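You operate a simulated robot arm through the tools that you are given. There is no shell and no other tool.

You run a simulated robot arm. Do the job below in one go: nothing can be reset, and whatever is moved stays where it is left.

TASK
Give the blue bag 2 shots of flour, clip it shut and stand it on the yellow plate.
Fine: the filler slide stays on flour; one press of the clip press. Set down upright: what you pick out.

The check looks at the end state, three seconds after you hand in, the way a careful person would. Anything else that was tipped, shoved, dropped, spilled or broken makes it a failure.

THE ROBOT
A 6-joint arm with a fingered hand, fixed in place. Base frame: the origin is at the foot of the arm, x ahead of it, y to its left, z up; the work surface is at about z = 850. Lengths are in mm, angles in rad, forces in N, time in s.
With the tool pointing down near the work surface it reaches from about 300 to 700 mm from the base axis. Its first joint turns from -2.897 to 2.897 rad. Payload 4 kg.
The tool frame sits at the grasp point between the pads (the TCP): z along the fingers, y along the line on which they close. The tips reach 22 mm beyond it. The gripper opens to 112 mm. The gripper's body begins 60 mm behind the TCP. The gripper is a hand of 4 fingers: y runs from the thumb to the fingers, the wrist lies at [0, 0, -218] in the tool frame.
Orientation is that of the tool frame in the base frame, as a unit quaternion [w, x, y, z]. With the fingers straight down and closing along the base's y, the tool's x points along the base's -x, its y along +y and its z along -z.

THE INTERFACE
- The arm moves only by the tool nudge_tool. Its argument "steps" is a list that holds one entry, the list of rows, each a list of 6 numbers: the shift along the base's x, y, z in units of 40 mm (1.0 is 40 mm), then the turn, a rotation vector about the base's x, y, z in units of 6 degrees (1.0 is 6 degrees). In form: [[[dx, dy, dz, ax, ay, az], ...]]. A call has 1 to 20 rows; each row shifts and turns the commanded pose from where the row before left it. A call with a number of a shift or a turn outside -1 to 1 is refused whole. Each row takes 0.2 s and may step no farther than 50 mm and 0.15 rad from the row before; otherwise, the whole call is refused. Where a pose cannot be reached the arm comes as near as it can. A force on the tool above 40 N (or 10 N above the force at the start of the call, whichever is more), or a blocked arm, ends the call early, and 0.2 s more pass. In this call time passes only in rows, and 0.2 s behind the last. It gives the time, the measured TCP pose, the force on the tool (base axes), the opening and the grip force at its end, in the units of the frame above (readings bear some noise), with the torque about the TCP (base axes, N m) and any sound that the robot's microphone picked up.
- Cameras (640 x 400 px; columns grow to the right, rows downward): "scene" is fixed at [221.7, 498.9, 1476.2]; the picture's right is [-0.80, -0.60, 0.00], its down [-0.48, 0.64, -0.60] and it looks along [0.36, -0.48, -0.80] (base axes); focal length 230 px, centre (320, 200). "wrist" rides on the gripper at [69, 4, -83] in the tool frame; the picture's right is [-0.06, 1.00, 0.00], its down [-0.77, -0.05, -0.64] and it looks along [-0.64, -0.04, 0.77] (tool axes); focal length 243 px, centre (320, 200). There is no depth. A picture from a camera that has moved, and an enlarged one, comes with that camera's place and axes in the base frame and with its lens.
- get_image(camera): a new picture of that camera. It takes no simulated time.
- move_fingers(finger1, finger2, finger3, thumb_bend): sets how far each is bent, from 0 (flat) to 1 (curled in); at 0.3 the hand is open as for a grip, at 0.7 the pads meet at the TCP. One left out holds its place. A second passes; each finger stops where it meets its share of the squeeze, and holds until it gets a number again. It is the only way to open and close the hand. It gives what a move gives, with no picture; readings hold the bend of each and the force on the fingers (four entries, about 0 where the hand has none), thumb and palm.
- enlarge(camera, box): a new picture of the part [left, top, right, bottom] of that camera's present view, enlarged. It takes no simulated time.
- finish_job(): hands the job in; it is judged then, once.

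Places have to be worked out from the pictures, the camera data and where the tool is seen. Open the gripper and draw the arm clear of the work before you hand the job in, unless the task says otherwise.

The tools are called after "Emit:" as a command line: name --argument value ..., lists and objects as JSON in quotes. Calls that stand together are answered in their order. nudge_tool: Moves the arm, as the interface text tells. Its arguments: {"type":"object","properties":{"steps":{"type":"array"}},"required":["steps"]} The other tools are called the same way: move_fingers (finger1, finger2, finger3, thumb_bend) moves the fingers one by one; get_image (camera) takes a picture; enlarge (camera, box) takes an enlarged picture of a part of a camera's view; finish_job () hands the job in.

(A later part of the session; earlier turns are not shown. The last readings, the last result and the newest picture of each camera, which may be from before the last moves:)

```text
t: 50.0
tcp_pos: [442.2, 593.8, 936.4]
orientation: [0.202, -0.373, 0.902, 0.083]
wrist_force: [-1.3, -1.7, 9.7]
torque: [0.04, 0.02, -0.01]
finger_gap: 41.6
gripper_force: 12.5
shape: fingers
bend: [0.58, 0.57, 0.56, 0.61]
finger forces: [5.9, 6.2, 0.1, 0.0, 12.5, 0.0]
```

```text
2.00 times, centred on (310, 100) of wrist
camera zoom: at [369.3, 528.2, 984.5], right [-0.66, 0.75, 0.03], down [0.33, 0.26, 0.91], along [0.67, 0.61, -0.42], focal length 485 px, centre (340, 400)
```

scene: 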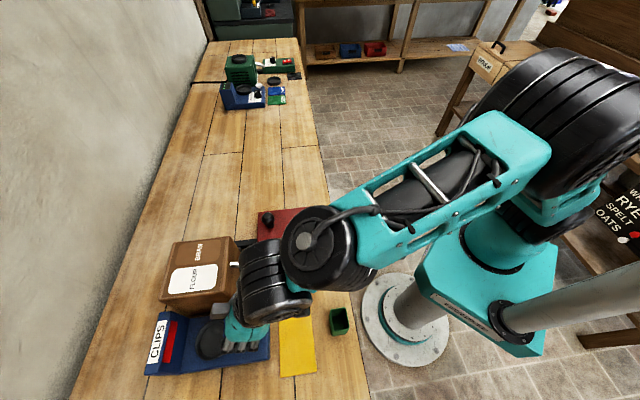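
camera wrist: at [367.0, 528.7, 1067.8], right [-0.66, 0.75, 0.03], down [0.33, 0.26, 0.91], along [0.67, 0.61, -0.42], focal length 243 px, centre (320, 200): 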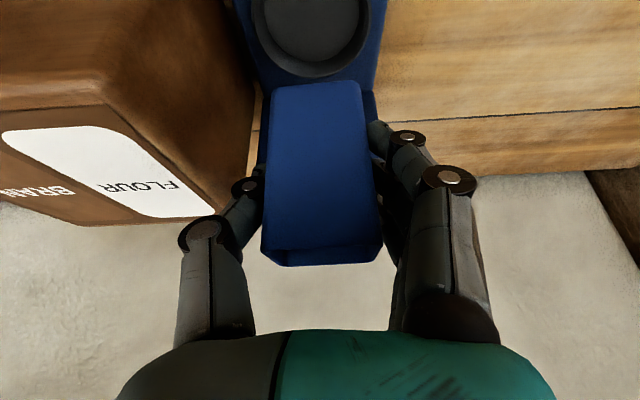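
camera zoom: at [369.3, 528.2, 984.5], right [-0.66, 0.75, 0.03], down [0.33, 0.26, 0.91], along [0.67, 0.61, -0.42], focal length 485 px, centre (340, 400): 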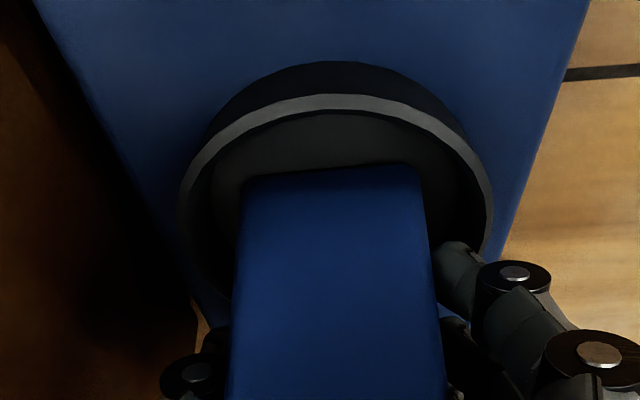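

Bag is seated in the press dish (9.7 N). I relieve the load slightly and release, opening the thumb only a little because the filler wall is near.

Emit:
nudge_tool --steps '[[[0, 0, 0.045, 0, 0, 0]]]'

Emit:
move_fingers --finger1 0.54 --finger2 0.54 --finger3 0.54 --thumb_bend 0.54

Emit:
move_fingers --finger1 0.47 --finger2 0.47 --finger3 0.47 --thumb_bend 0.5

Emit:
get_image --camera "wrist"

```text
t: 50.4
tcp_pos: [440.6, 595.1, 938.2]
orientation: [0.2, -0.374, 0.902, 0.083]
wrist_force: [2.0, -0.5, 4.9]
torque: [0.03, -0.04, 0.04]
finger_gap: 41.5
gripper_force: 12.4
shape: fingers
bend: [0.58, 0.57, 0.56, 0.61]
finger forces: [5.4, 5.9, 0.0, 0.0, 12.5, 0.0]
```

```text
t: 51.4
tcp_pos: [441.8, 594.1, 936.9]
orientation: [0.2, -0.373, 0.902, 0.083]
wrist_force: [-0.4, -0.6, -0.5]
torque: [-0.04, -0.04, 0.01]
finger_gap: 46.9
gripper_force: 0.3
shape: fingers
bend: [0.54, 0.54, 0.54, 0.54]
finger forces: [0.1, 0.2, 0.1, 0.0, 0.0, 0.0]
```

```text
t: 52.4
tcp_pos: [440.6, 594.3, 937.9]
orientation: [0.2, -0.374, 0.902, 0.083]
wrist_force: [0.2, 0.1, -0.1]
torque: [-0.03, -0.02, 0.0]
finger_gap: 61.0
gripper_force: 0.1
shape: fingers
bend: [0.47, 0.47, 0.47, 0.5]
finger forces: [0.0, 0.1, 0.1, 0.1, 0.1, 0.0]
```

```text
taken
camera wrist: at [368.7, 528.5, 985.4], right [-0.66, 0.75, 0.03], down [0.33, 0.26, 0.91], along [0.67, 0.61, -0.42], focal length 243 px, centre (320, 200)
```

wrist: 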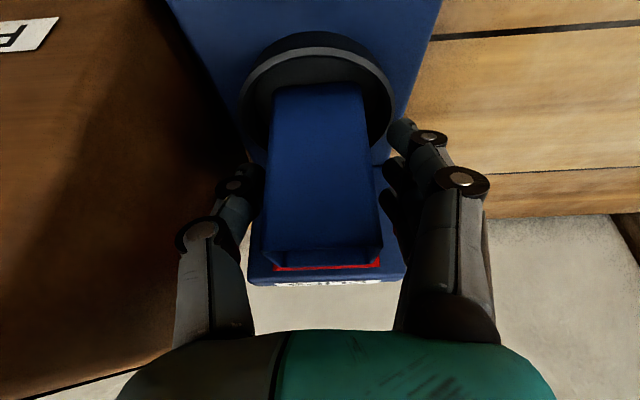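

Released with the bag standing free. I rise straight up clear of the rim and the filler, then look.

Emit:
nudge_tool --steps '[[[0, 0, 0.4, 0, 0, 0], [0, 0, 0.7, 0, 0, 0], [0, 0, 0.9, 0, 0, 0], [0, 0, 0.9, 0, 0, 0]]]'

Emit:
get_image --camera "wrist"

Emit:
enlarge --camera "scene" --box '[140, 240, 300, 380]'

```text
t: 53.4
tcp_pos: [443.4, 594.4, 1052.4]
orientation: [0.199, -0.374, 0.902, 0.083]
wrist_force: [-0.2, 0.3, -0.4]
torque: [0.0, 0.03, -0.02]
finger_gap: 60.9
gripper_force: 0.1
shape: fingers
bend: [0.47, 0.47, 0.47, 0.5]
finger forces: [0.0, 0.1, 0.1, 0.0, 0.1, 0.1]
```

```text
taken
camera wrist: at [370.8, 528.7, 1100.2], right [-0.66, 0.75, 0.03], down [0.33, 0.26, 0.91], along [0.67, 0.61, -0.42], focal length 243 px, centre (320, 200)
```

wrist: 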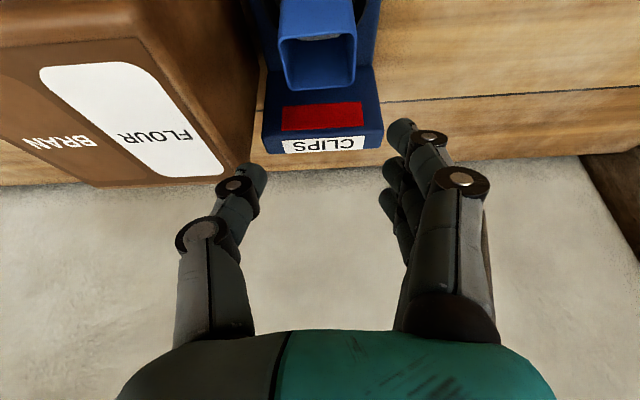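

```text
2.86 times, centred on (220, 310) of scene
camera zoom: at [221.7, 498.9, 1476.2], right [-0.8, -0.6, 0.0], down [-0.48, 0.64, -0.6], along [0.36, -0.48, -0.8], focal length 658 px, centre (606, -114)
```

zoom: 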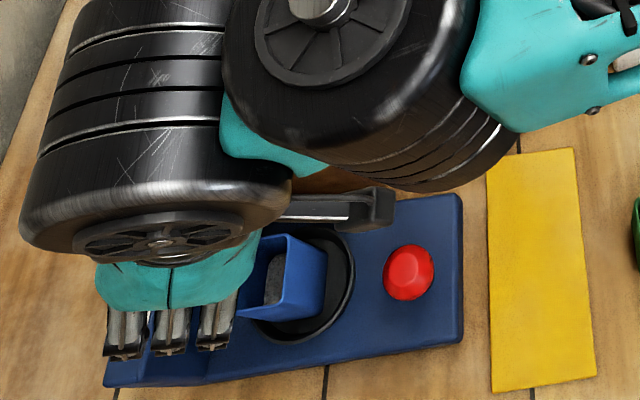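

Bag is in the press dish, upright. I now straighten the hand and move back over the red button.

Emit:
nudge_tool --steps '[[[-0.35, -0.29, 0.05, -0.59, 0.59, 0], [-0.35, -0.29, 0.05, -0.59, 0.59, 0], [-0.35, -0.29, 0, -0.59, 0.59, 0], [-0.35, -0.29, 0, -0.59, 0.59, 0], [-0.35, -0.29, 0, -0.59, 0.59, 0]]]'

Emit:
move_fingers --finger1 0.76 --finger2 0.76 --finger3 0.76 --thumb_bend 0.76

Emit:
get_image --camera "wrist"

Emit:
enlarge --camera "scene" --box '[140, 240, 300, 380]'

```text
t: 54.6
tcp_pos: [371.1, 535.3, 1058.6]
orientation: [-0.001, -0.383, 0.924, 0.0]
wrist_force: [-0.9, 0.0, -0.3]
torque: [0.04, 0.01, -0.02]
finger_gap: 61.2
gripper_force: 0.1
shape: fingers
bend: [0.47, 0.47, 0.47, 0.5]
finger forces: [0.1, 0.0, 0.1, 0.0, 0.0, 0.0]
```

```text
t: 55.6
tcp_pos: [371.1, 536.2, 1058.1]
orientation: [-0.001, -0.383, 0.924, 0.0]
wrist_force: [-0.4, -0.5, 0.0]
torque: [-0.01, 0.01, 0.05]
finger_gap: 4.4
gripper_force: 0.1
shape: fingers
bend: [0.76, 0.73, 0.76, 0.74]
finger forces: [0.1, 0.1, 0.0, 0.0, 0.1, 0.1]
```

```text
taken
camera wrist: at [318.9, 490.6, 1142.5], right [-0.66, 0.75, 0.0], down [0.58, 0.51, 0.64], along [0.48, 0.42, -0.77], focal length 243 px, centre (320, 200)
```

wrist: 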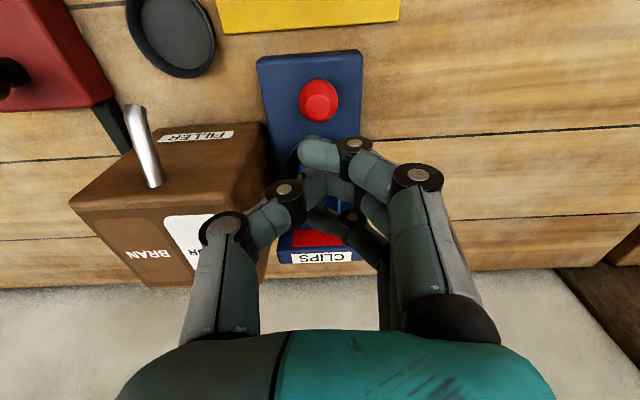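

```text
2.86 times, centred on (220, 310) of scene
camera zoom: at [221.7, 498.9, 1476.2], right [-0.8, -0.6, 0.0], down [-0.48, 0.64, -0.6], along [0.36, -0.48, -0.8], focal length 658 px, centre (606, -114)
```

zoom: 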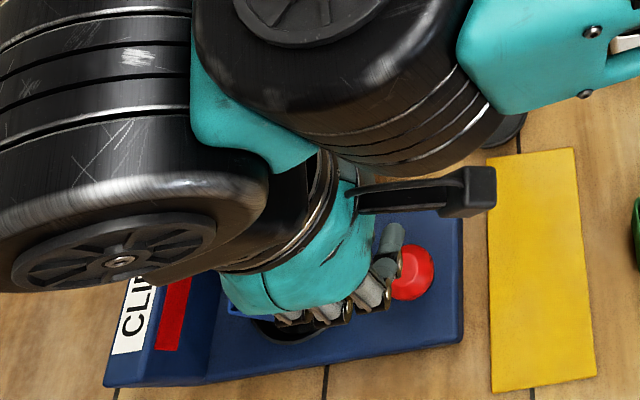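

Button appears nearly under the tool axis, a few mm farther out. I enlarge to refine.

Emit:
enlarge --camera "wrist" --box '[250, 50, 400, 170]'

```text
3.33 times, centred on (325, 110) of wrist
camera zoom: at [318.9, 490.6, 1142.5], right [-0.66, 0.75, 0.0], down [0.58, 0.51, 0.64], along [0.48, 0.42, -0.77], focal length 809 px, centre (303, 500)
```

zoom: 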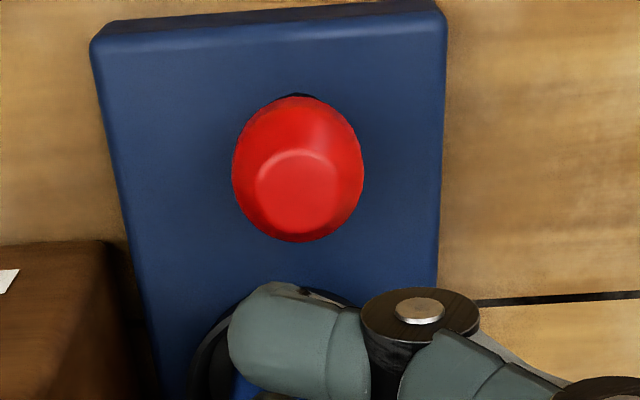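

Button axis is about 3.5 mm farther along n, top at ≈ 926. I correct and descend to just above it.

Emit:
nudge_tool --steps '[[[0.06, 0.06, -0.6, 0, 0, 0], [0, 0, -0.8, 0, 0, 0], [0, 0, -0.8, 0, 0, 0], [0, 0, -0.45, 0, 0, 0]]]'

Emit:
enlarge --camera "wrist" --box '[220, 60, 420, 210]'

Emit:
enlarge --camera "scene" --box '[140, 240, 300, 380]'

```text
t: 56.6
tcp_pos: [374.7, 536.9, 952.8]
orientation: [0.0, -0.383, 0.924, -0.001]
wrist_force: [-0.3, 0.5, 0.0]
torque: [0.01, -0.01, 0.03]
finger_gap: 4.3
gripper_force: 0.0
shape: fingers
bend: [0.76, 0.73, 0.76, 0.74]
finger forces: [0.1, 0.0, 0.0, 0.0, 0.0, 0.1]
```

```text
2.67 times, centred on (320, 135) of wrist
camera zoom: at [321.8, 493.3, 1037.9], right [-0.66, 0.75, 0.0], down [0.58, 0.51, 0.64], along [0.48, 0.42, -0.77], focal length 647 px, centre (320, 373)
```

zoom: 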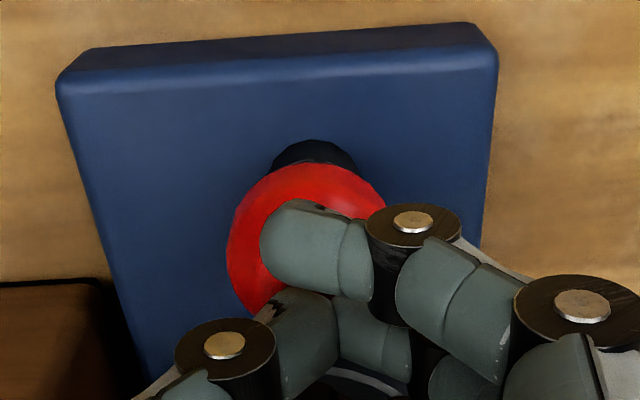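

```text
2.86 times, centred on (220, 310) of scene
camera zoom: at [221.7, 498.9, 1476.2], right [-0.8, -0.6, 0.0], down [-0.48, 0.64, -0.6], along [0.36, -0.48, -0.8], focal length 658 px, centre (606, -114)
```

zoom: 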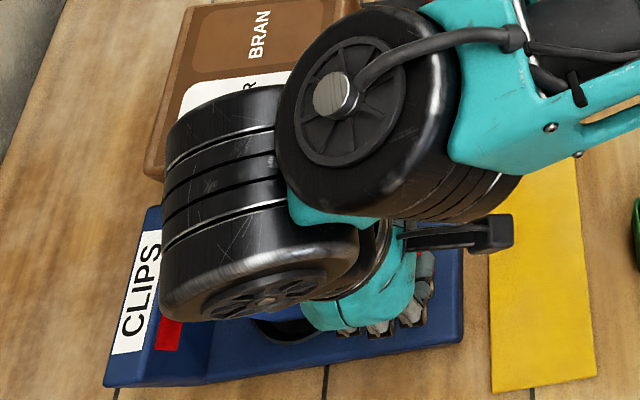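

Centred over the button. I press down slowly, reading force and sound after each small call.

Emit:
nudge_tool --steps '[[[0, 0, -0.08, 0, 0, 0], [0, 0, -0.08, 0, 0, 0], [0, 0, -0.08, 0, 0, 0]]]'

Emit:
nudge_tool --steps '[[[0, 0, -0.06, 0, 0, 0], [0, 0, -0.06, 0, 0, 0]]]'

```text
t: 57.4
tcp_pos: [374.1, 538.5, 943.8]
orientation: [0.0, -0.383, 0.924, 0.001]
wrist_force: [2.0, -1.0, 3.4]
torque: [-0.02, -0.01, 0.02]
finger_gap: 4.5
gripper_force: 0.1
shape: fingers
bend: [0.76, 0.73, 0.76, 0.75]
finger forces: [0.0, 0.1, 0.0, 0.0, 0.1, 0.1]
```

```text
t: 58.0
tcp_pos: [373.5, 539.1, 939.6]
orientation: [0.0, -0.383, 0.924, 0.0]
wrist_force: [2.0, -1.4, 5.8]
torque: [-0.03, -0.09, 0.02]
finger_gap: 4.7
gripper_force: 0.1
shape: fingers
bend: [0.76, 0.73, 0.76, 0.75]
finger forces: [0.0, 0.1, 0.0, 0.0, 0.0, 0.0]
heard: click
```

Click heard: one press done. I lift straight up and look at the bag.

Emit:
nudge_tool --steps '[[[0, 0, 0.4, 0, 0, 0], [0, 0, 0.8, 0, 0, 0], [0, 0, 0.9, 0, 0, 0], [0, 0, 0.9, 0, 0, 0]]]'

Emit:
get_image --camera "wrist"

Emit:
enlarge --camera "scene" --box '[140, 240, 300, 380]'

```text
t: 59.0
tcp_pos: [372.6, 539.0, 1057.6]
orientation: [-0.001, -0.383, 0.924, 0.0]
wrist_force: [0.2, 0.6, -0.4]
torque: [-0.02, -0.04, 0.0]
finger_gap: 4.4
gripper_force: 0.0
shape: fingers
bend: [0.76, 0.73, 0.76, 0.75]
finger forces: [0.0, 0.0, 0.0, 0.0, 0.0, 0.1]
```

```text
taken
camera wrist: at [320.8, 492.6, 1142.1], right [-0.66, 0.75, 0.0], down [0.58, 0.51, 0.64], along [0.48, 0.42, -0.77], focal length 243 px, centre (320, 200)
```

wrist: 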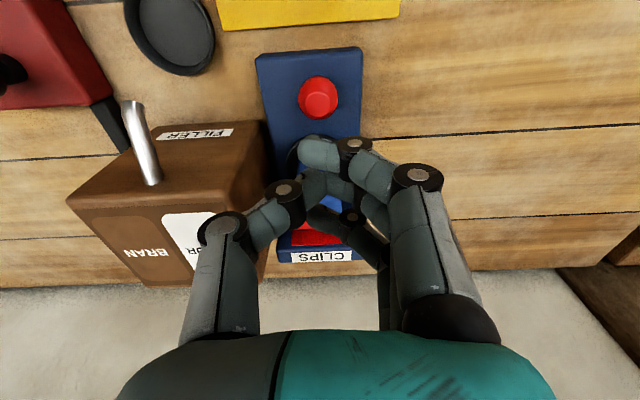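

```text
2.86 times, centred on (220, 310) of scene
camera zoom: at [221.7, 498.9, 1476.2], right [-0.8, -0.6, 0.0], down [-0.48, 0.64, -0.6], along [0.36, -0.48, -0.8], focal length 658 px, centre (606, -114)
```

zoom: 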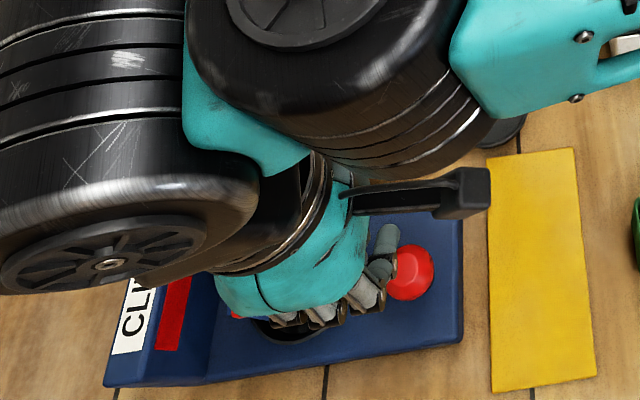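

There is a hint of red on the bag (a clip). I move back a bit and open the hand so I can see the bag properly.

Emit:
nudge_tool --steps '[[[-0.5, -0.5, 0.3, 0, 0, 0], [-0.5, -0.5, 0.3, 0, 0, 0]]]'

Emit:
move_fingers --finger1 0.45 --finger2 0.45 --finger3 0.45 --thumb_bend 0.48

Emit:
get_image --camera "wrist"

Emit:
enlarge --camera "wrist" --box '[240, 80, 440, 230]'

Emit:
enlarge --camera "scene" --box '[140, 240, 300, 380]'

```text
t: 59.6
tcp_pos: [333.8, 499.0, 1080.9]
orientation: [-0.001, -0.383, 0.924, -0.001]
wrist_force: [1.0, -0.8, -0.7]
torque: [-0.04, 0.01, 0.02]
finger_gap: 4.5
gripper_force: 0.0
shape: fingers
bend: [0.76, 0.73, 0.76, 0.75]
finger forces: [0.0, 0.1, 0.1, 0.0, 0.0, 0.0]
```

```text
t: 60.6
tcp_pos: [333.7, 499.3, 1081.0]
orientation: [0.0, -0.382, 0.924, 0.0]
wrist_force: [-0.4, -0.3, -0.7]
torque: [-0.01, -0.04, 0.02]
finger_gap: 66.3
gripper_force: 0.1
shape: fingers
bend: [0.45, 0.45, 0.45, 0.48]
finger forces: [0.0, 0.1, 0.1, 0.0, 0.0, 0.0]
```

```text
taken
camera wrist: at [280.9, 454.0, 1165.8], right [-0.66, 0.75, 0.0], down [0.58, 0.51, 0.64], along [0.48, 0.42, -0.77], focal length 243 px, centre (320, 200)
```

wrist: 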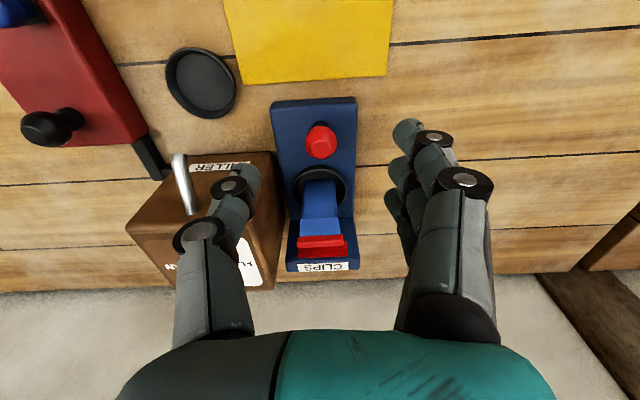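

```text
2.67 times, centred on (340, 155) of wrist
camera zoom: at [280.9, 454.0, 1165.8], right [-0.66, 0.75, 0.0], down [0.58, 0.51, 0.64], along [0.48, 0.42, -0.77], focal length 647 px, centre (267, 320)
```

zoom: 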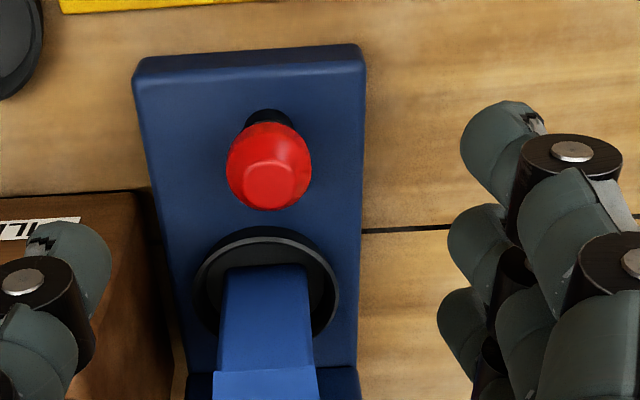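

```text
2.86 times, centred on (220, 310) of scene
camera zoom: at [221.7, 498.9, 1476.2], right [-0.8, -0.6, 0.0], down [-0.48, 0.64, -0.6], along [0.36, -0.48, -0.8], focal length 658 px, centre (606, -114)
```

zoom: 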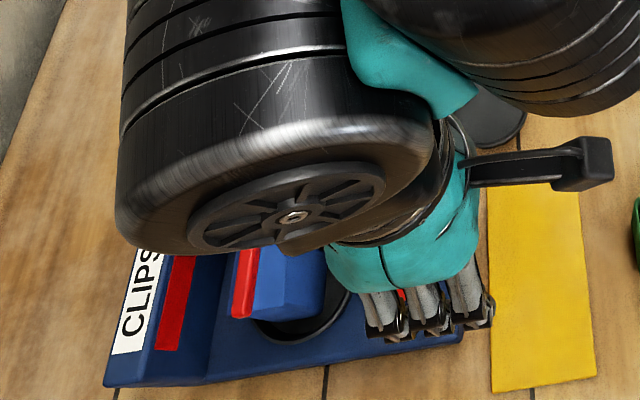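

The bag now carries a red clip on top. I enlarge on the bag to see its new shape.

Emit:
enlarge --camera "wrist" --box '[270, 150, 390, 280]'

Emit:
enlarge --camera "scene" --box '[170, 290, 250, 350]'

```text
3.08 times, centred on (330, 215) of wrist
camera zoom: at [280.9, 454.0, 1165.8], right [-0.66, 0.75, 0.0], down [0.58, 0.51, 0.64], along [0.48, 0.42, -0.77], focal length 746 px, centre (289, 154)
```

zoom: 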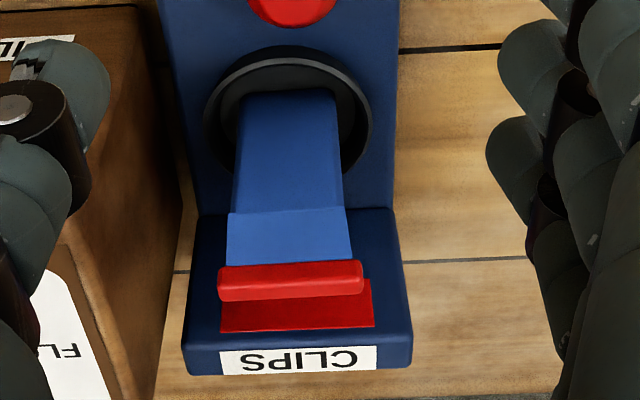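

```text
6.67 times, centred on (210, 320) of scene
camera zoom: at [221.7, 498.9, 1476.2], right [-0.8, -0.6, 0.0], down [-0.48, 0.64, -0.6], along [0.36, -0.48, -0.8], focal length 1536 px, centre (1053, -600)
```

zoom: 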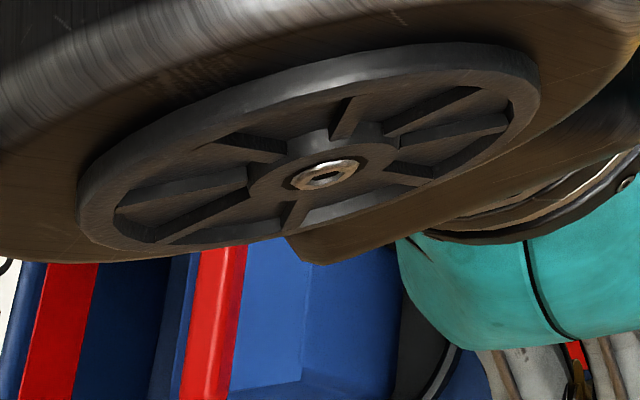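

The box part of the bag is unchanged; above it is a folded top with a clip bar (≈ 54 mm wide) at z ≈ 981. I'll approach tilted from the near side, below the clip level, and slide in along +n; first to the tilted pre-pose behind the bag.

Emit:
nudge_tool --steps '[[[0.36, 0.31, -0.1, 0.59, -0.59, 0], [0.36, 0.31, -0.1, 0.59, -0.59, 0], [0.36, 0.31, -0.1, 0.59, -0.59, 0], [0.36, 0.31, -0.1, 0.59, -0.59, 0], [0.36, 0.31, -0.1, 0.59, -0.59, 0]]]'

Emit:
get_image --camera "wrist"

Emit:
enlarge --camera "scene" --box '[140, 240, 300, 380]'

```text
t: 61.8
tcp_pos: [405.5, 562.1, 1061.3]
orientation: [0.201, -0.373, 0.902, 0.083]
wrist_force: [0.7, -0.7, -0.4]
torque: [0.0, 0.0, -0.03]
finger_gap: 66.6
gripper_force: 0.1
shape: fingers
bend: [0.45, 0.45, 0.45, 0.48]
finger forces: [0.0, 0.0, 0.0, 0.1, 0.0, 0.0]
```

```text
taken
camera wrist: at [332.1, 495.9, 1109.0], right [-0.66, 0.75, 0.03], down [0.33, 0.26, 0.91], along [0.67, 0.61, -0.42], focal length 243 px, centre (320, 200)
```

wrist: 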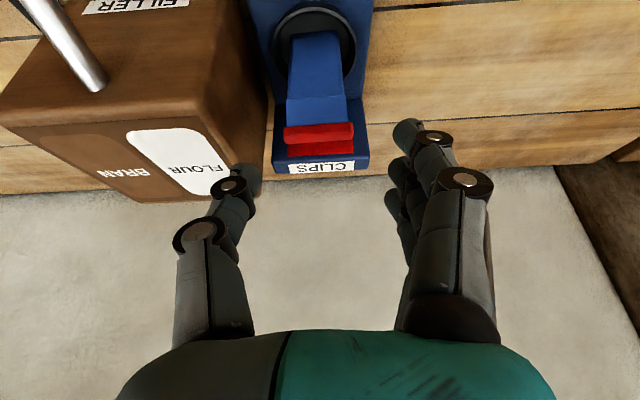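

```text
2.86 times, centred on (220, 310) of scene
camera zoom: at [221.7, 498.9, 1476.2], right [-0.8, -0.6, 0.0], down [-0.48, 0.64, -0.6], along [0.36, -0.48, -0.8], focal length 658 px, centre (606, -114)
```

zoom: 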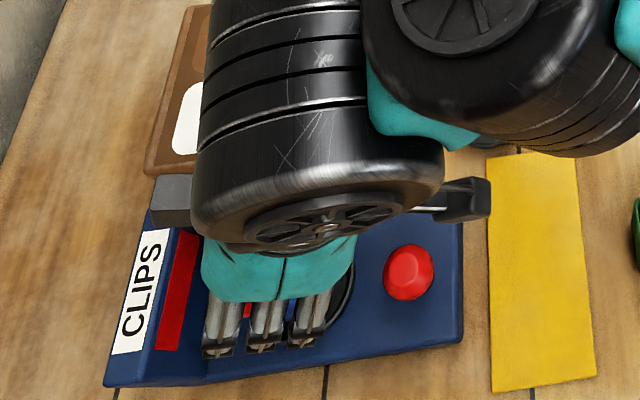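

I enlarge the wrist view to measure the clipped bag.

Emit:
enlarge --camera "wrist" --box '[240, 0, 400, 180]'

```text
2.22 times, centred on (320, 90) of wrist
camera zoom: at [332.1, 495.9, 1109.0], right [-0.66, 0.75, 0.03], down [0.33, 0.26, 0.91], along [0.67, 0.61, -0.42], focal length 539 px, centre (320, 444)
```

zoom: 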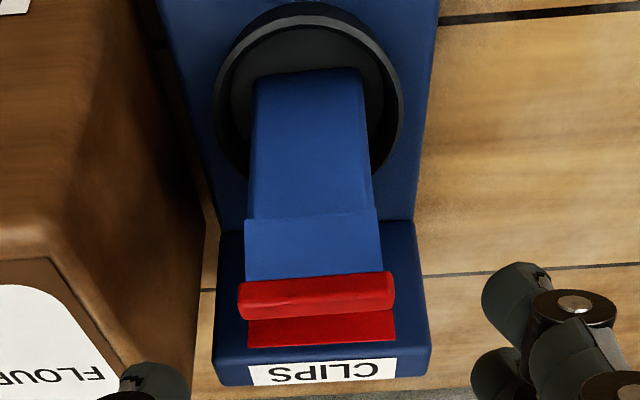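

Bag centre at u ≈ −109.5, n ≈ 735.6; box part up to z ≈ 959. I descend behind it to the grip height (941).

Emit:
nudge_tool --steps '[[[0.02, -0.02, -0.5, 0, 0, 0], [0, 0, -0.8, 0, 0, 0], [0, 0, -0.8, 0, 0, 0], [0, 0, -0.6, 0, 0, 0], [0, 0, -0.3, 0, 0, 0]]]'

Emit:
get_image --camera "wrist"

Emit:
enlarge --camera "scene" --box '[140, 240, 300, 380]'

```text
t: 63.0
tcp_pos: [405.8, 560.5, 943.2]
orientation: [0.2, -0.373, 0.902, 0.083]
wrist_force: [-0.3, 0.4, -0.6]
torque: [-0.03, -0.02, -0.03]
finger_gap: 66.5
gripper_force: 0.1
shape: fingers
bend: [0.45, 0.45, 0.45, 0.48]
finger forces: [0.0, 0.1, 0.0, 0.0, 0.1, 0.0]
```

```text
taken
camera wrist: at [333.0, 495.3, 990.8], right [-0.66, 0.75, 0.03], down [0.33, 0.26, 0.91], along [0.67, 0.61, -0.42], focal length 243 px, centre (320, 200)
```

wrist: 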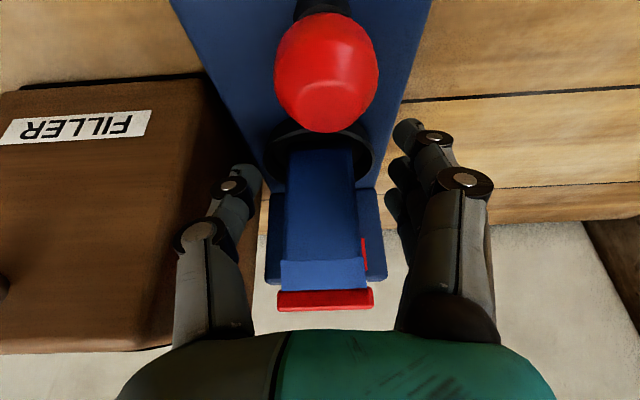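

```text
2.86 times, centred on (220, 310) of scene
camera zoom: at [221.7, 498.9, 1476.2], right [-0.8, -0.6, 0.0], down [-0.48, 0.64, -0.6], along [0.36, -0.48, -0.8], focal length 658 px, centre (606, -114)
```

zoom: 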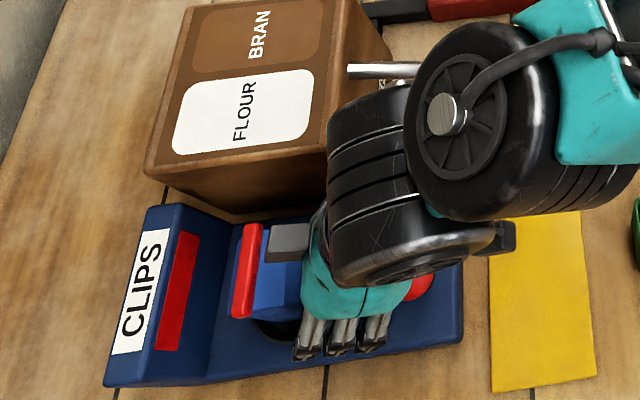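

Aligned (u ≈ −109.4). I slide in along +n by 50 mm so thumb and fingers straddle the bag.

Emit:
nudge_tool --steps '[[[0.3, 0.3, 0, 0, 0, 0], [0.3, 0.3, 0, 0, 0, 0], [0.28, 0.28, -0.03, 0, 0, 0]]]'

Emit:
get_image --camera "wrist"

Emit:
enlarge --camera "scene" --box '[140, 240, 300, 380]'

```text
t: 63.8
tcp_pos: [440.5, 595.2, 942.1]
orientation: [0.2, -0.375, 0.902, 0.083]
wrist_force: [0.4, 0.0, 0.8]
torque: [-0.03, 0.01, -0.03]
finger_gap: 66.9
gripper_force: 0.0
shape: fingers
bend: [0.45, 0.45, 0.45, 0.48]
finger forces: [0.0, 0.0, 0.0, 0.0, 0.0, 0.1]
```

```text
taken
camera wrist: at [368.4, 529.2, 989.1], right [-0.67, 0.75, 0.03], down [0.33, 0.26, 0.91], along [0.67, 0.61, -0.42], focal length 243 px, centre (320, 200)
```

wrist: 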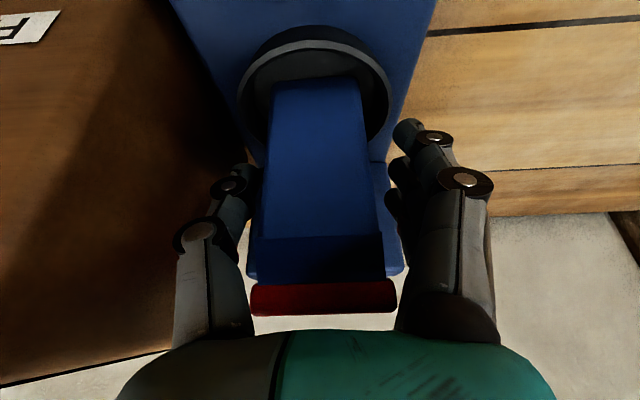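

```text
2.86 times, centred on (220, 310) of scene
camera zoom: at [221.7, 498.9, 1476.2], right [-0.8, -0.6, 0.0], down [-0.48, 0.64, -0.6], along [0.36, -0.48, -0.8], focal length 658 px, centre (606, -114)
```

zoom: 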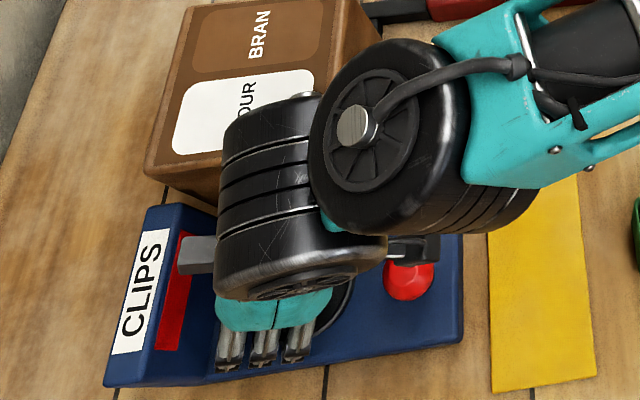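

The hand straddles the bag below the clip. I close gently, then firm up.

Emit:
move_fingers --finger1 0.6 --finger2 0.6 --finger3 0.57 --thumb_bend 0.6

Emit:
move_fingers --finger1 0.65 --finger2 0.65 --thumb_bend 0.67

Emit:
get_image --camera "wrist"

```text
t: 64.8
tcp_pos: [440.0, 595.0, 941.9]
orientation: [0.2, -0.374, 0.902, 0.083]
wrist_force: [-0.5, -0.2, -0.1]
torque: [-0.01, 0.02, 0.01]
finger_gap: 42.4
gripper_force: 4.7
shape: fingers
bend: [0.56, 0.55, 0.56, 0.57]
finger forces: [2.3, 2.6, 0.0, 0.0, 5.0, 0.1]
```

```text
t: 65.8
tcp_pos: [440.4, 595.0, 941.7]
orientation: [0.2, -0.373, 0.902, 0.082]
wrist_force: [0.6, -0.4, -0.4]
torque: [-0.03, -0.02, -0.02]
finger_gap: 41.3
gripper_force: 11.5
shape: fingers
bend: [0.57, 0.56, 0.56, 0.61]
finger forces: [5.5, 6.0, 0.1, 0.0, 11.6, 0.0]
```

```text
taken
camera wrist: at [368.3, 529.2, 989.1], right [-0.66, 0.75, 0.03], down [0.33, 0.26, 0.91], along [0.67, 0.61, -0.42], focal length 243 px, centre (320, 200)
```

wrist: 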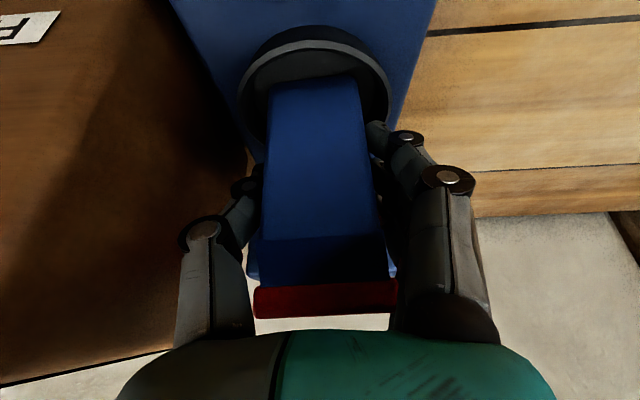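

Firm grip (≈ 11.5 N). I lift the clipped bag straight up 80 mm.

Emit:
nudge_tool --steps '[[[0, 0, 0.2, 0, 0, 0], [0, 0, 0.5, 0, 0, 0], [0, 0, 0.65, 0, 0, 0], [0, 0, 0.65, 0, 0, 0]]]'

Emit:
get_image --camera "wrist"

```text
t: 66.8
tcp_pos: [444.6, 595.5, 1021.3]
orientation: [0.2, -0.373, 0.902, 0.083]
wrist_force: [-0.6, -0.1, -0.7]
torque: [0.03, 0.0, 0.02]
finger_gap: 41.0
gripper_force: 11.2
shape: fingers
bend: [0.57, 0.56, 0.56, 0.61]
finger forces: [5.4, 6.1, 0.0, 0.0, 11.5, 0.1]
```

```text
taken
camera wrist: at [371.4, 530.4, 1068.4], right [-0.67, 0.75, 0.03], down [0.33, 0.26, 0.91], along [0.67, 0.61, -0.42], focal length 243 px, centre (320, 200)
```

wrist: 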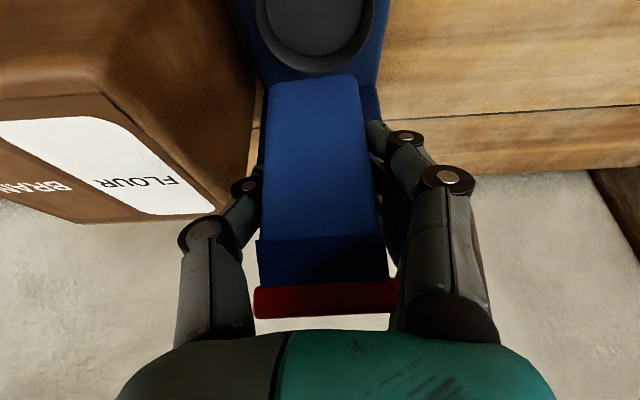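

The clipped bag is held securely. I carry it back along −n past the button and over toward the yellow plate.

Emit:
nudge_tool --steps '[[[-0.7, -0.7, 0, 0, 0, 0], [-0.8, -0.8, 0, 0, 0, 0], [-0.65, -1.0, 0, 0, 0, 0], [-0.65, -0.98, 0, 0, 0, 0]]]'

Emit:
get_image --camera "wrist"

Emit:
get_image --camera "scene"

```text
t: 67.8
tcp_pos: [328.8, 456.4, 1020.6]
orientation: [0.2, -0.374, 0.902, 0.083]
wrist_force: [0.4, -0.1, -0.9]
torque: [0.0, 0.0, -0.03]
finger_gap: 40.9
gripper_force: 11.4
shape: fingers
bend: [0.57, 0.56, 0.56, 0.61]
finger forces: [5.5, 6.1, 0.0, 0.1, 11.5, 0.0]
```

```text
taken
camera wrist: at [257.2, 390.8, 1067.1], right [-0.66, 0.75, 0.03], down [0.33, 0.26, 0.91], along [0.67, 0.61, -0.42], focal length 243 px, centre (320, 200)
```

wrist: 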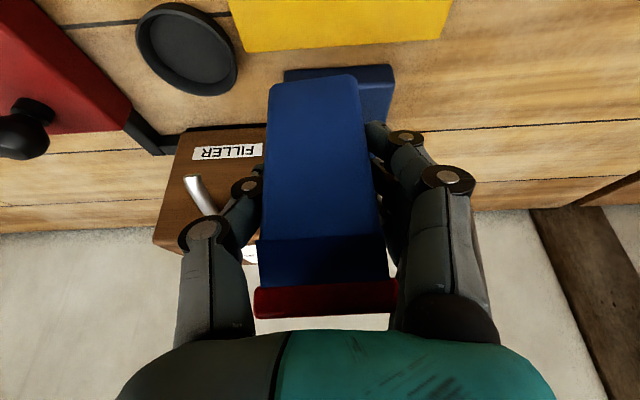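

```text
taken
```

scene: 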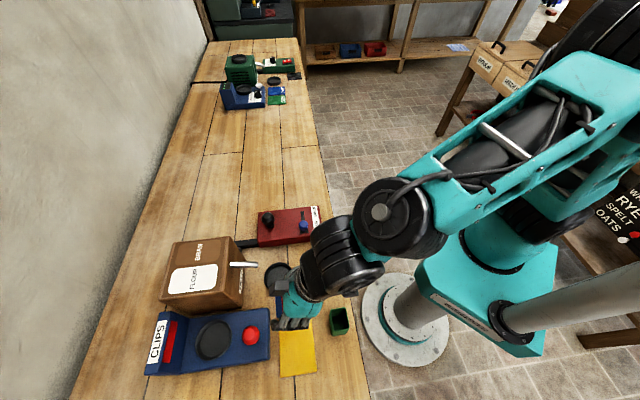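

Over the plate: bag at n ≈ 557, u ≈ −90, with the plate spanning n 515–594, u −25…−193. I descend most of the way.

Emit:
nudge_tool --steps '[[[0, 0, -0.6, 0, 0, 0], [0, 0, -0.7, 0, 0, 0], [0, 0, -0.6, 0, 0, 0], [0, 0, -0.3, 0, 0, 0]]]'

Emit:
get_image --camera "wrist"

Emit:
enlarge --camera "scene" --box '[230, 240, 390, 380]'

```text
t: 68.8
tcp_pos: [330.5, 457.0, 933.1]
orientation: [0.199, -0.374, 0.902, 0.083]
wrist_force: [0.6, 0.0, -1.8]
torque: [0.01, 0.01, -0.02]
finger_gap: 41.3
gripper_force: 11.5
shape: fingers
bend: [0.57, 0.56, 0.56, 0.61]
finger forces: [5.4, 6.0, 0.0, 0.1, 11.5, 0.0]
```

```text
taken
camera wrist: at [258.1, 390.9, 980.3], right [-0.67, 0.75, 0.03], down [0.33, 0.26, 0.91], along [0.67, 0.61, -0.42], focal length 243 px, centre (320, 200)
```

wrist: 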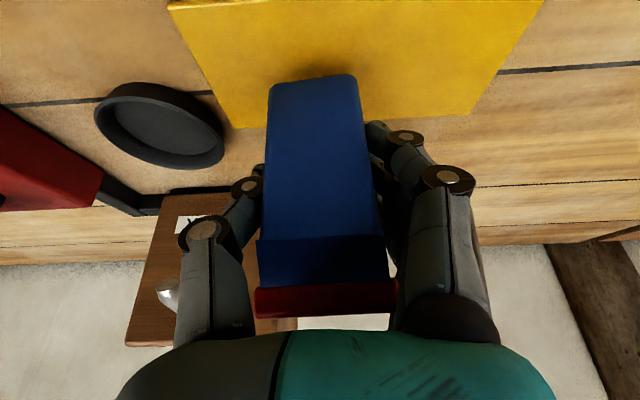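

```text
2.86 times, centred on (310, 310) of scene
camera zoom: at [221.7, 498.9, 1476.2], right [-0.8, -0.6, 0.0], down [-0.48, 0.64, -0.6], along [0.36, -0.48, -0.8], focal length 658 px, centre (349, -114)
```

zoom: 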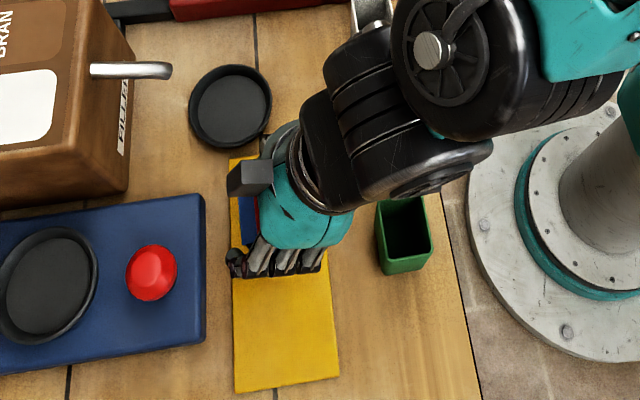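

Good position. I lower further, then finish in 2 mm steps until contact.

Emit:
nudge_tool --steps '[[[0, 0, -0.15, 0, 0, 0], [0, 0, -0.1, 0, 0, 0]]]'

Emit:
nudge_tool --steps '[[[0, 0, -0.05, 0, 0, 0]]]'

Emit:
nudge_tool --steps '[[[0, 0, -0.04, 0, 0, 0]]]'

```text
t: 69.4
tcp_pos: [330.3, 457.0, 923.3]
orientation: [0.2, -0.374, 0.902, 0.083]
wrist_force: [-0.2, 0.6, -1.2]
torque: [0.0, -0.03, 0.01]
finger_gap: 41.2
gripper_force: 12.0
shape: fingers
bend: [0.57, 0.56, 0.56, 0.61]
finger forces: [5.4, 6.0, 0.0, 0.0, 11.6, 0.1]
```

```text
t: 69.8
tcp_pos: [329.8, 456.3, 921.6]
orientation: [0.199, -0.374, 0.902, 0.083]
wrist_force: [-0.1, -0.7, -0.2]
torque: [-0.01, 0.02, 0.01]
finger_gap: 41.1
gripper_force: 11.9
shape: fingers
bend: [0.57, 0.56, 0.56, 0.61]
finger forces: [5.4, 6.1, 0.0, 0.0, 11.6, 0.0]
```

```text
t: 70.2
tcp_pos: [328.3, 456.4, 919.8]
orientation: [0.2, -0.373, 0.902, 0.083]
wrist_force: [0.6, 0.3, -0.7]
torque: [-0.01, 0.01, -0.03]
finger_gap: 41.2
gripper_force: 11.7
shape: fingers
bend: [0.57, 0.56, 0.56, 0.61]
finger forces: [5.5, 6.0, 0.0, 0.1, 11.5, 0.1]
```

No contact yet at TCP 919.8; I continue in small steps.

Emit:
nudge_tool --steps '[[[0, 0, -0.04, 0, 0, 0]]]'

Emit:
nudge_tool --steps '[[[0, 0, -0.04, 0, 0, 0]]]'

```text
t: 70.6
tcp_pos: [328.4, 455.3, 918.2]
orientation: [0.2, -0.374, 0.902, 0.083]
wrist_force: [-0.7, 0.5, -1.4]
torque: [0.01, -0.03, -0.01]
finger_gap: 40.9
gripper_force: 11.6
shape: fingers
bend: [0.57, 0.56, 0.56, 0.61]
finger forces: [5.4, 6.0, 0.0, 0.0, 11.5, 0.1]
```

```text
t: 71.0
tcp_pos: [328.7, 454.9, 917.0]
orientation: [0.2, -0.373, 0.902, 0.083]
wrist_force: [0.5, -0.3, -0.6]
torque: [-0.01, -0.01, -0.02]
finger_gap: 41.2
gripper_force: 11.7
shape: fingers
bend: [0.57, 0.56, 0.56, 0.61]
finger forces: [5.3, 6.0, 0.0, 0.0, 11.6, 0.0]
```

Still no contact; two more small steps with a look.

Emit:
nudge_tool --steps '[[[0, 0, -0.04, 0, 0, 0]]]'

Emit:
nudge_tool --steps '[[[0, 0, -0.04, 0, 0, 0]]]'

Emit:
enlarge --camera "wrist" --box '[220, 40, 420, 170]'

```text
t: 71.4
tcp_pos: [328.8, 455.5, 915.2]
orientation: [0.2, -0.374, 0.902, 0.083]
wrist_force: [-0.3, -0.5, -0.8]
torque: [-0.02, 0.04, 0.02]
finger_gap: 41.2
gripper_force: 11.7
shape: fingers
bend: [0.57, 0.56, 0.56, 0.61]
finger forces: [5.4, 6.0, 0.0, 0.0, 11.6, 0.1]
```

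```text
t: 71.8
tcp_pos: [330.3, 455.5, 913.2]
orientation: [0.2, -0.374, 0.902, 0.083]
wrist_force: [-0.2, -0.5, -1.3]
torque: [0.01, 0.03, 0.0]
finger_gap: 41.4
gripper_force: 11.9
shape: fingers
bend: [0.57, 0.56, 0.56, 0.61]
finger forces: [5.4, 6.1, 0.0, 0.0, 11.5, 0.1]
```

```text
3.08 times, centred on (320, 105) of wrist
camera zoom: at [257.3, 389.5, 960.9], right [-0.66, 0.75, 0.03], down [0.33, 0.26, 0.91], along [0.67, 0.61, -0.42], focal length 746 px, centre (320, 492)
```

zoom: 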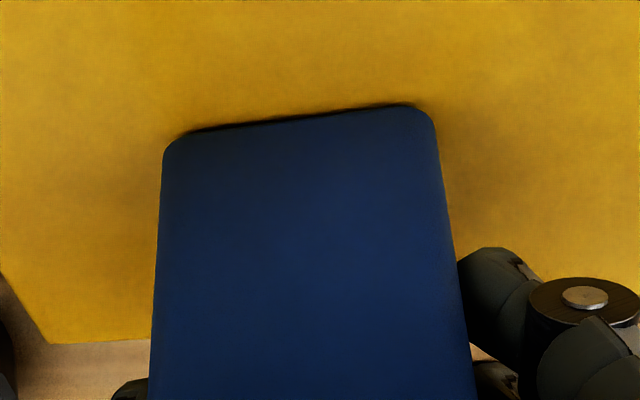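

The bag base is almost on the plate (thin shadow line). Continue with 1.5 mm steps.

Emit:
nudge_tool --steps '[[[0, 0, -0.035, 0, 0, 0]]]'

Emit:
nudge_tool --steps '[[[0, 0, -0.03, 0, 0, 0]]]'

```text
t: 72.2
tcp_pos: [330.8, 456.0, 911.3]
orientation: [0.2, -0.373, 0.902, 0.083]
wrist_force: [0.1, -0.1, 0.6]
torque: [0.02, 0.05, 0.03]
finger_gap: 41.2
gripper_force: 11.6
shape: fingers
bend: [0.57, 0.56, 0.56, 0.61]
finger forces: [5.5, 6.1, 0.1, 0.1, 11.8, 0.0]
```

```text
t: 72.6
tcp_pos: [330.4, 456.5, 911.6]
orientation: [0.201, -0.374, 0.902, 0.084]
wrist_force: [-0.1, -1.2, 5.4]
torque: [0.05, 0.04, 0.02]
finger_gap: 40.9
gripper_force: 11.7
shape: fingers
bend: [0.58, 0.57, 0.56, 0.61]
finger forces: [5.7, 6.0, 0.0, 0.0, 12.4, 0.1]
```

Contact with the plate (5.4 N). I release: first just off contact, then open to 0.45.

Emit:
nudge_tool --steps '[[[0, 0, 0.02, 0, 0, 0]]]'

Emit:
move_fingers --finger1 0.54 --finger2 0.54 --finger3 0.54 --thumb_bend 0.54

Emit:
move_fingers --finger1 0.44 --finger2 0.44 --finger3 0.44 --thumb_bend 0.44

Emit:
get_image --camera "wrist"

Emit:
enlarge --camera "scene" --box '[230, 240, 390, 380]'

```text
t: 73.0
tcp_pos: [329.0, 456.0, 910.8]
orientation: [0.2, -0.374, 0.902, 0.083]
wrist_force: [2.5, -0.2, 5.1]
torque: [0.04, 0.01, -0.01]
finger_gap: 41.2
gripper_force: 11.6
shape: fingers
bend: [0.58, 0.57, 0.56, 0.61]
finger forces: [5.3, 5.5, 0.1, 0.0, 12.6, 0.1]
```

```text
t: 74.0
tcp_pos: [330.1, 456.3, 910.3]
orientation: [0.2, -0.374, 0.902, 0.082]
wrist_force: [0.0, 1.4, -0.6]
torque: [0.0, 0.0, -0.01]
finger_gap: 46.8
gripper_force: 0.2
shape: fingers
bend: [0.54, 0.54, 0.54, 0.54]
finger forces: [0.1, 0.1, 0.0, 0.1, 0.0, 0.0]
```

```text
t: 75.0
tcp_pos: [329.0, 456.3, 910.6]
orientation: [0.2, -0.373, 0.902, 0.083]
wrist_force: [0.7, -0.4, 0.4]
torque: [0.04, 0.01, -0.02]
finger_gap: 73.6
gripper_force: 0.2
shape: fingers
bend: [0.44, 0.44, 0.44, 0.44]
finger forces: [0.0, 0.0, 0.0, 0.1, 0.0, 0.1]
```

```text
taken
camera wrist: at [256.7, 390.1, 958.5], right [-0.66, 0.75, 0.03], down [0.33, 0.26, 0.91], along [0.67, 0.61, -0.42], focal length 243 px, centre (320, 200)
```

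wrist: 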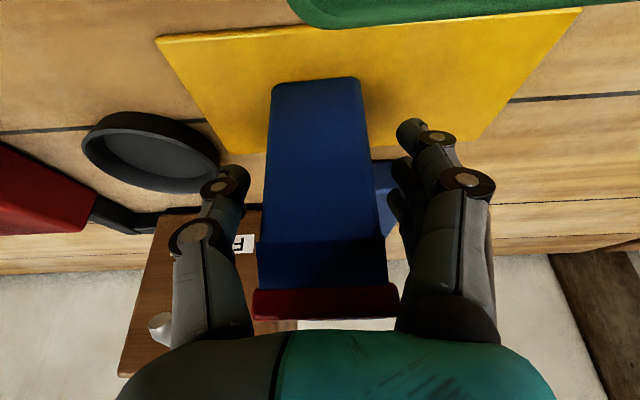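

```text
2.86 times, centred on (310, 310) of scene
camera zoom: at [221.7, 498.9, 1476.2], right [-0.8, -0.6, 0.0], down [-0.48, 0.64, -0.6], along [0.36, -0.48, -0.8], focal length 658 px, centre (349, -114)
```

zoom: 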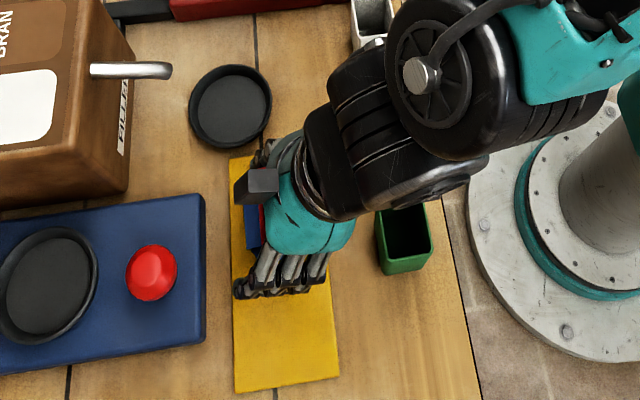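

The bag stands released on the plate. I open wider so the tips clear the clip bar, then rise straight up.

Emit:
move_fingers --finger1 0.36 --finger2 0.36 --finger3 0.36 --thumb_bend 0.36

Emit:
nudge_tool --steps '[[[0, 0, 0.3, 0, 0, 0], [0, 0, 0.5, 0, 0, 0], [0, 0, 0.7, 0, 0, 0], [0, 0, 0.8, 0, 0, 0], [0, 0, 0.9, 0, 0, 0]]]'

Emit:
get_image --camera "wrist"

Emit:
enlarge --camera "scene" --box '[230, 240, 390, 380]'

```text
t: 76.0
tcp_pos: [328.4, 455.2, 910.8]
orientation: [0.2, -0.374, 0.902, 0.083]
wrist_force: [0.1, 0.3, 0.0]
torque: [0.01, -0.01, 0.01]
finger_gap: 96.0
gripper_force: 0.0
shape: fingers
bend: [0.36, 0.36, 0.36, 0.36]
finger forces: [0.0, 0.0, 0.0, 0.0, 0.0, 0.0]
```

```text
t: 77.2
tcp_pos: [327.9, 457.1, 1038.5]
orientation: [0.2, -0.373, 0.902, 0.083]
wrist_force: [0.3, -0.2, -1.2]
torque: [0.02, 0.0, 0.0]
finger_gap: 96.1
gripper_force: 0.0
shape: fingers
bend: [0.36, 0.36, 0.36, 0.36]
finger forces: [0.0, 0.1, 0.0, 0.0, 0.0, 0.1]
```

```text
taken
camera wrist: at [256.0, 391.2, 1086.4], right [-0.67, 0.75, 0.03], down [0.33, 0.26, 0.91], along [0.67, 0.61, -0.42], focal length 243 px, centre (320, 200)
```

wrist: 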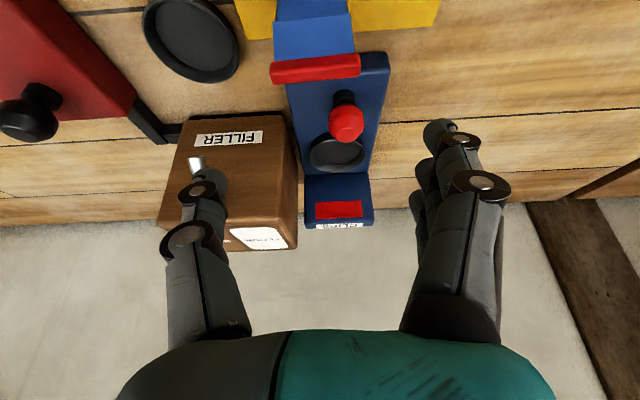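

```text
2.86 times, centred on (310, 310) of scene
camera zoom: at [221.7, 498.9, 1476.2], right [-0.8, -0.6, 0.0], down [-0.48, 0.64, -0.6], along [0.36, -0.48, -0.8], focal length 658 px, centre (349, -114)
```

zoom: 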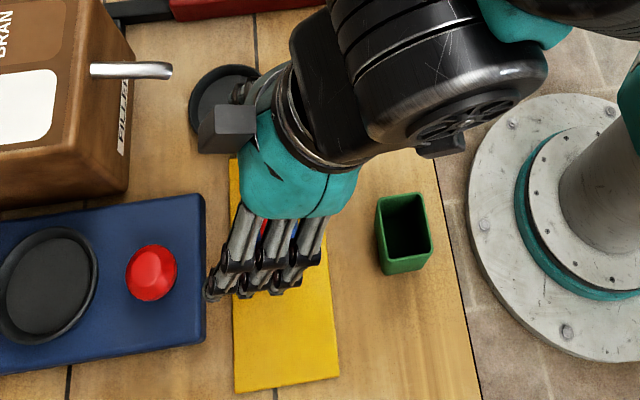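

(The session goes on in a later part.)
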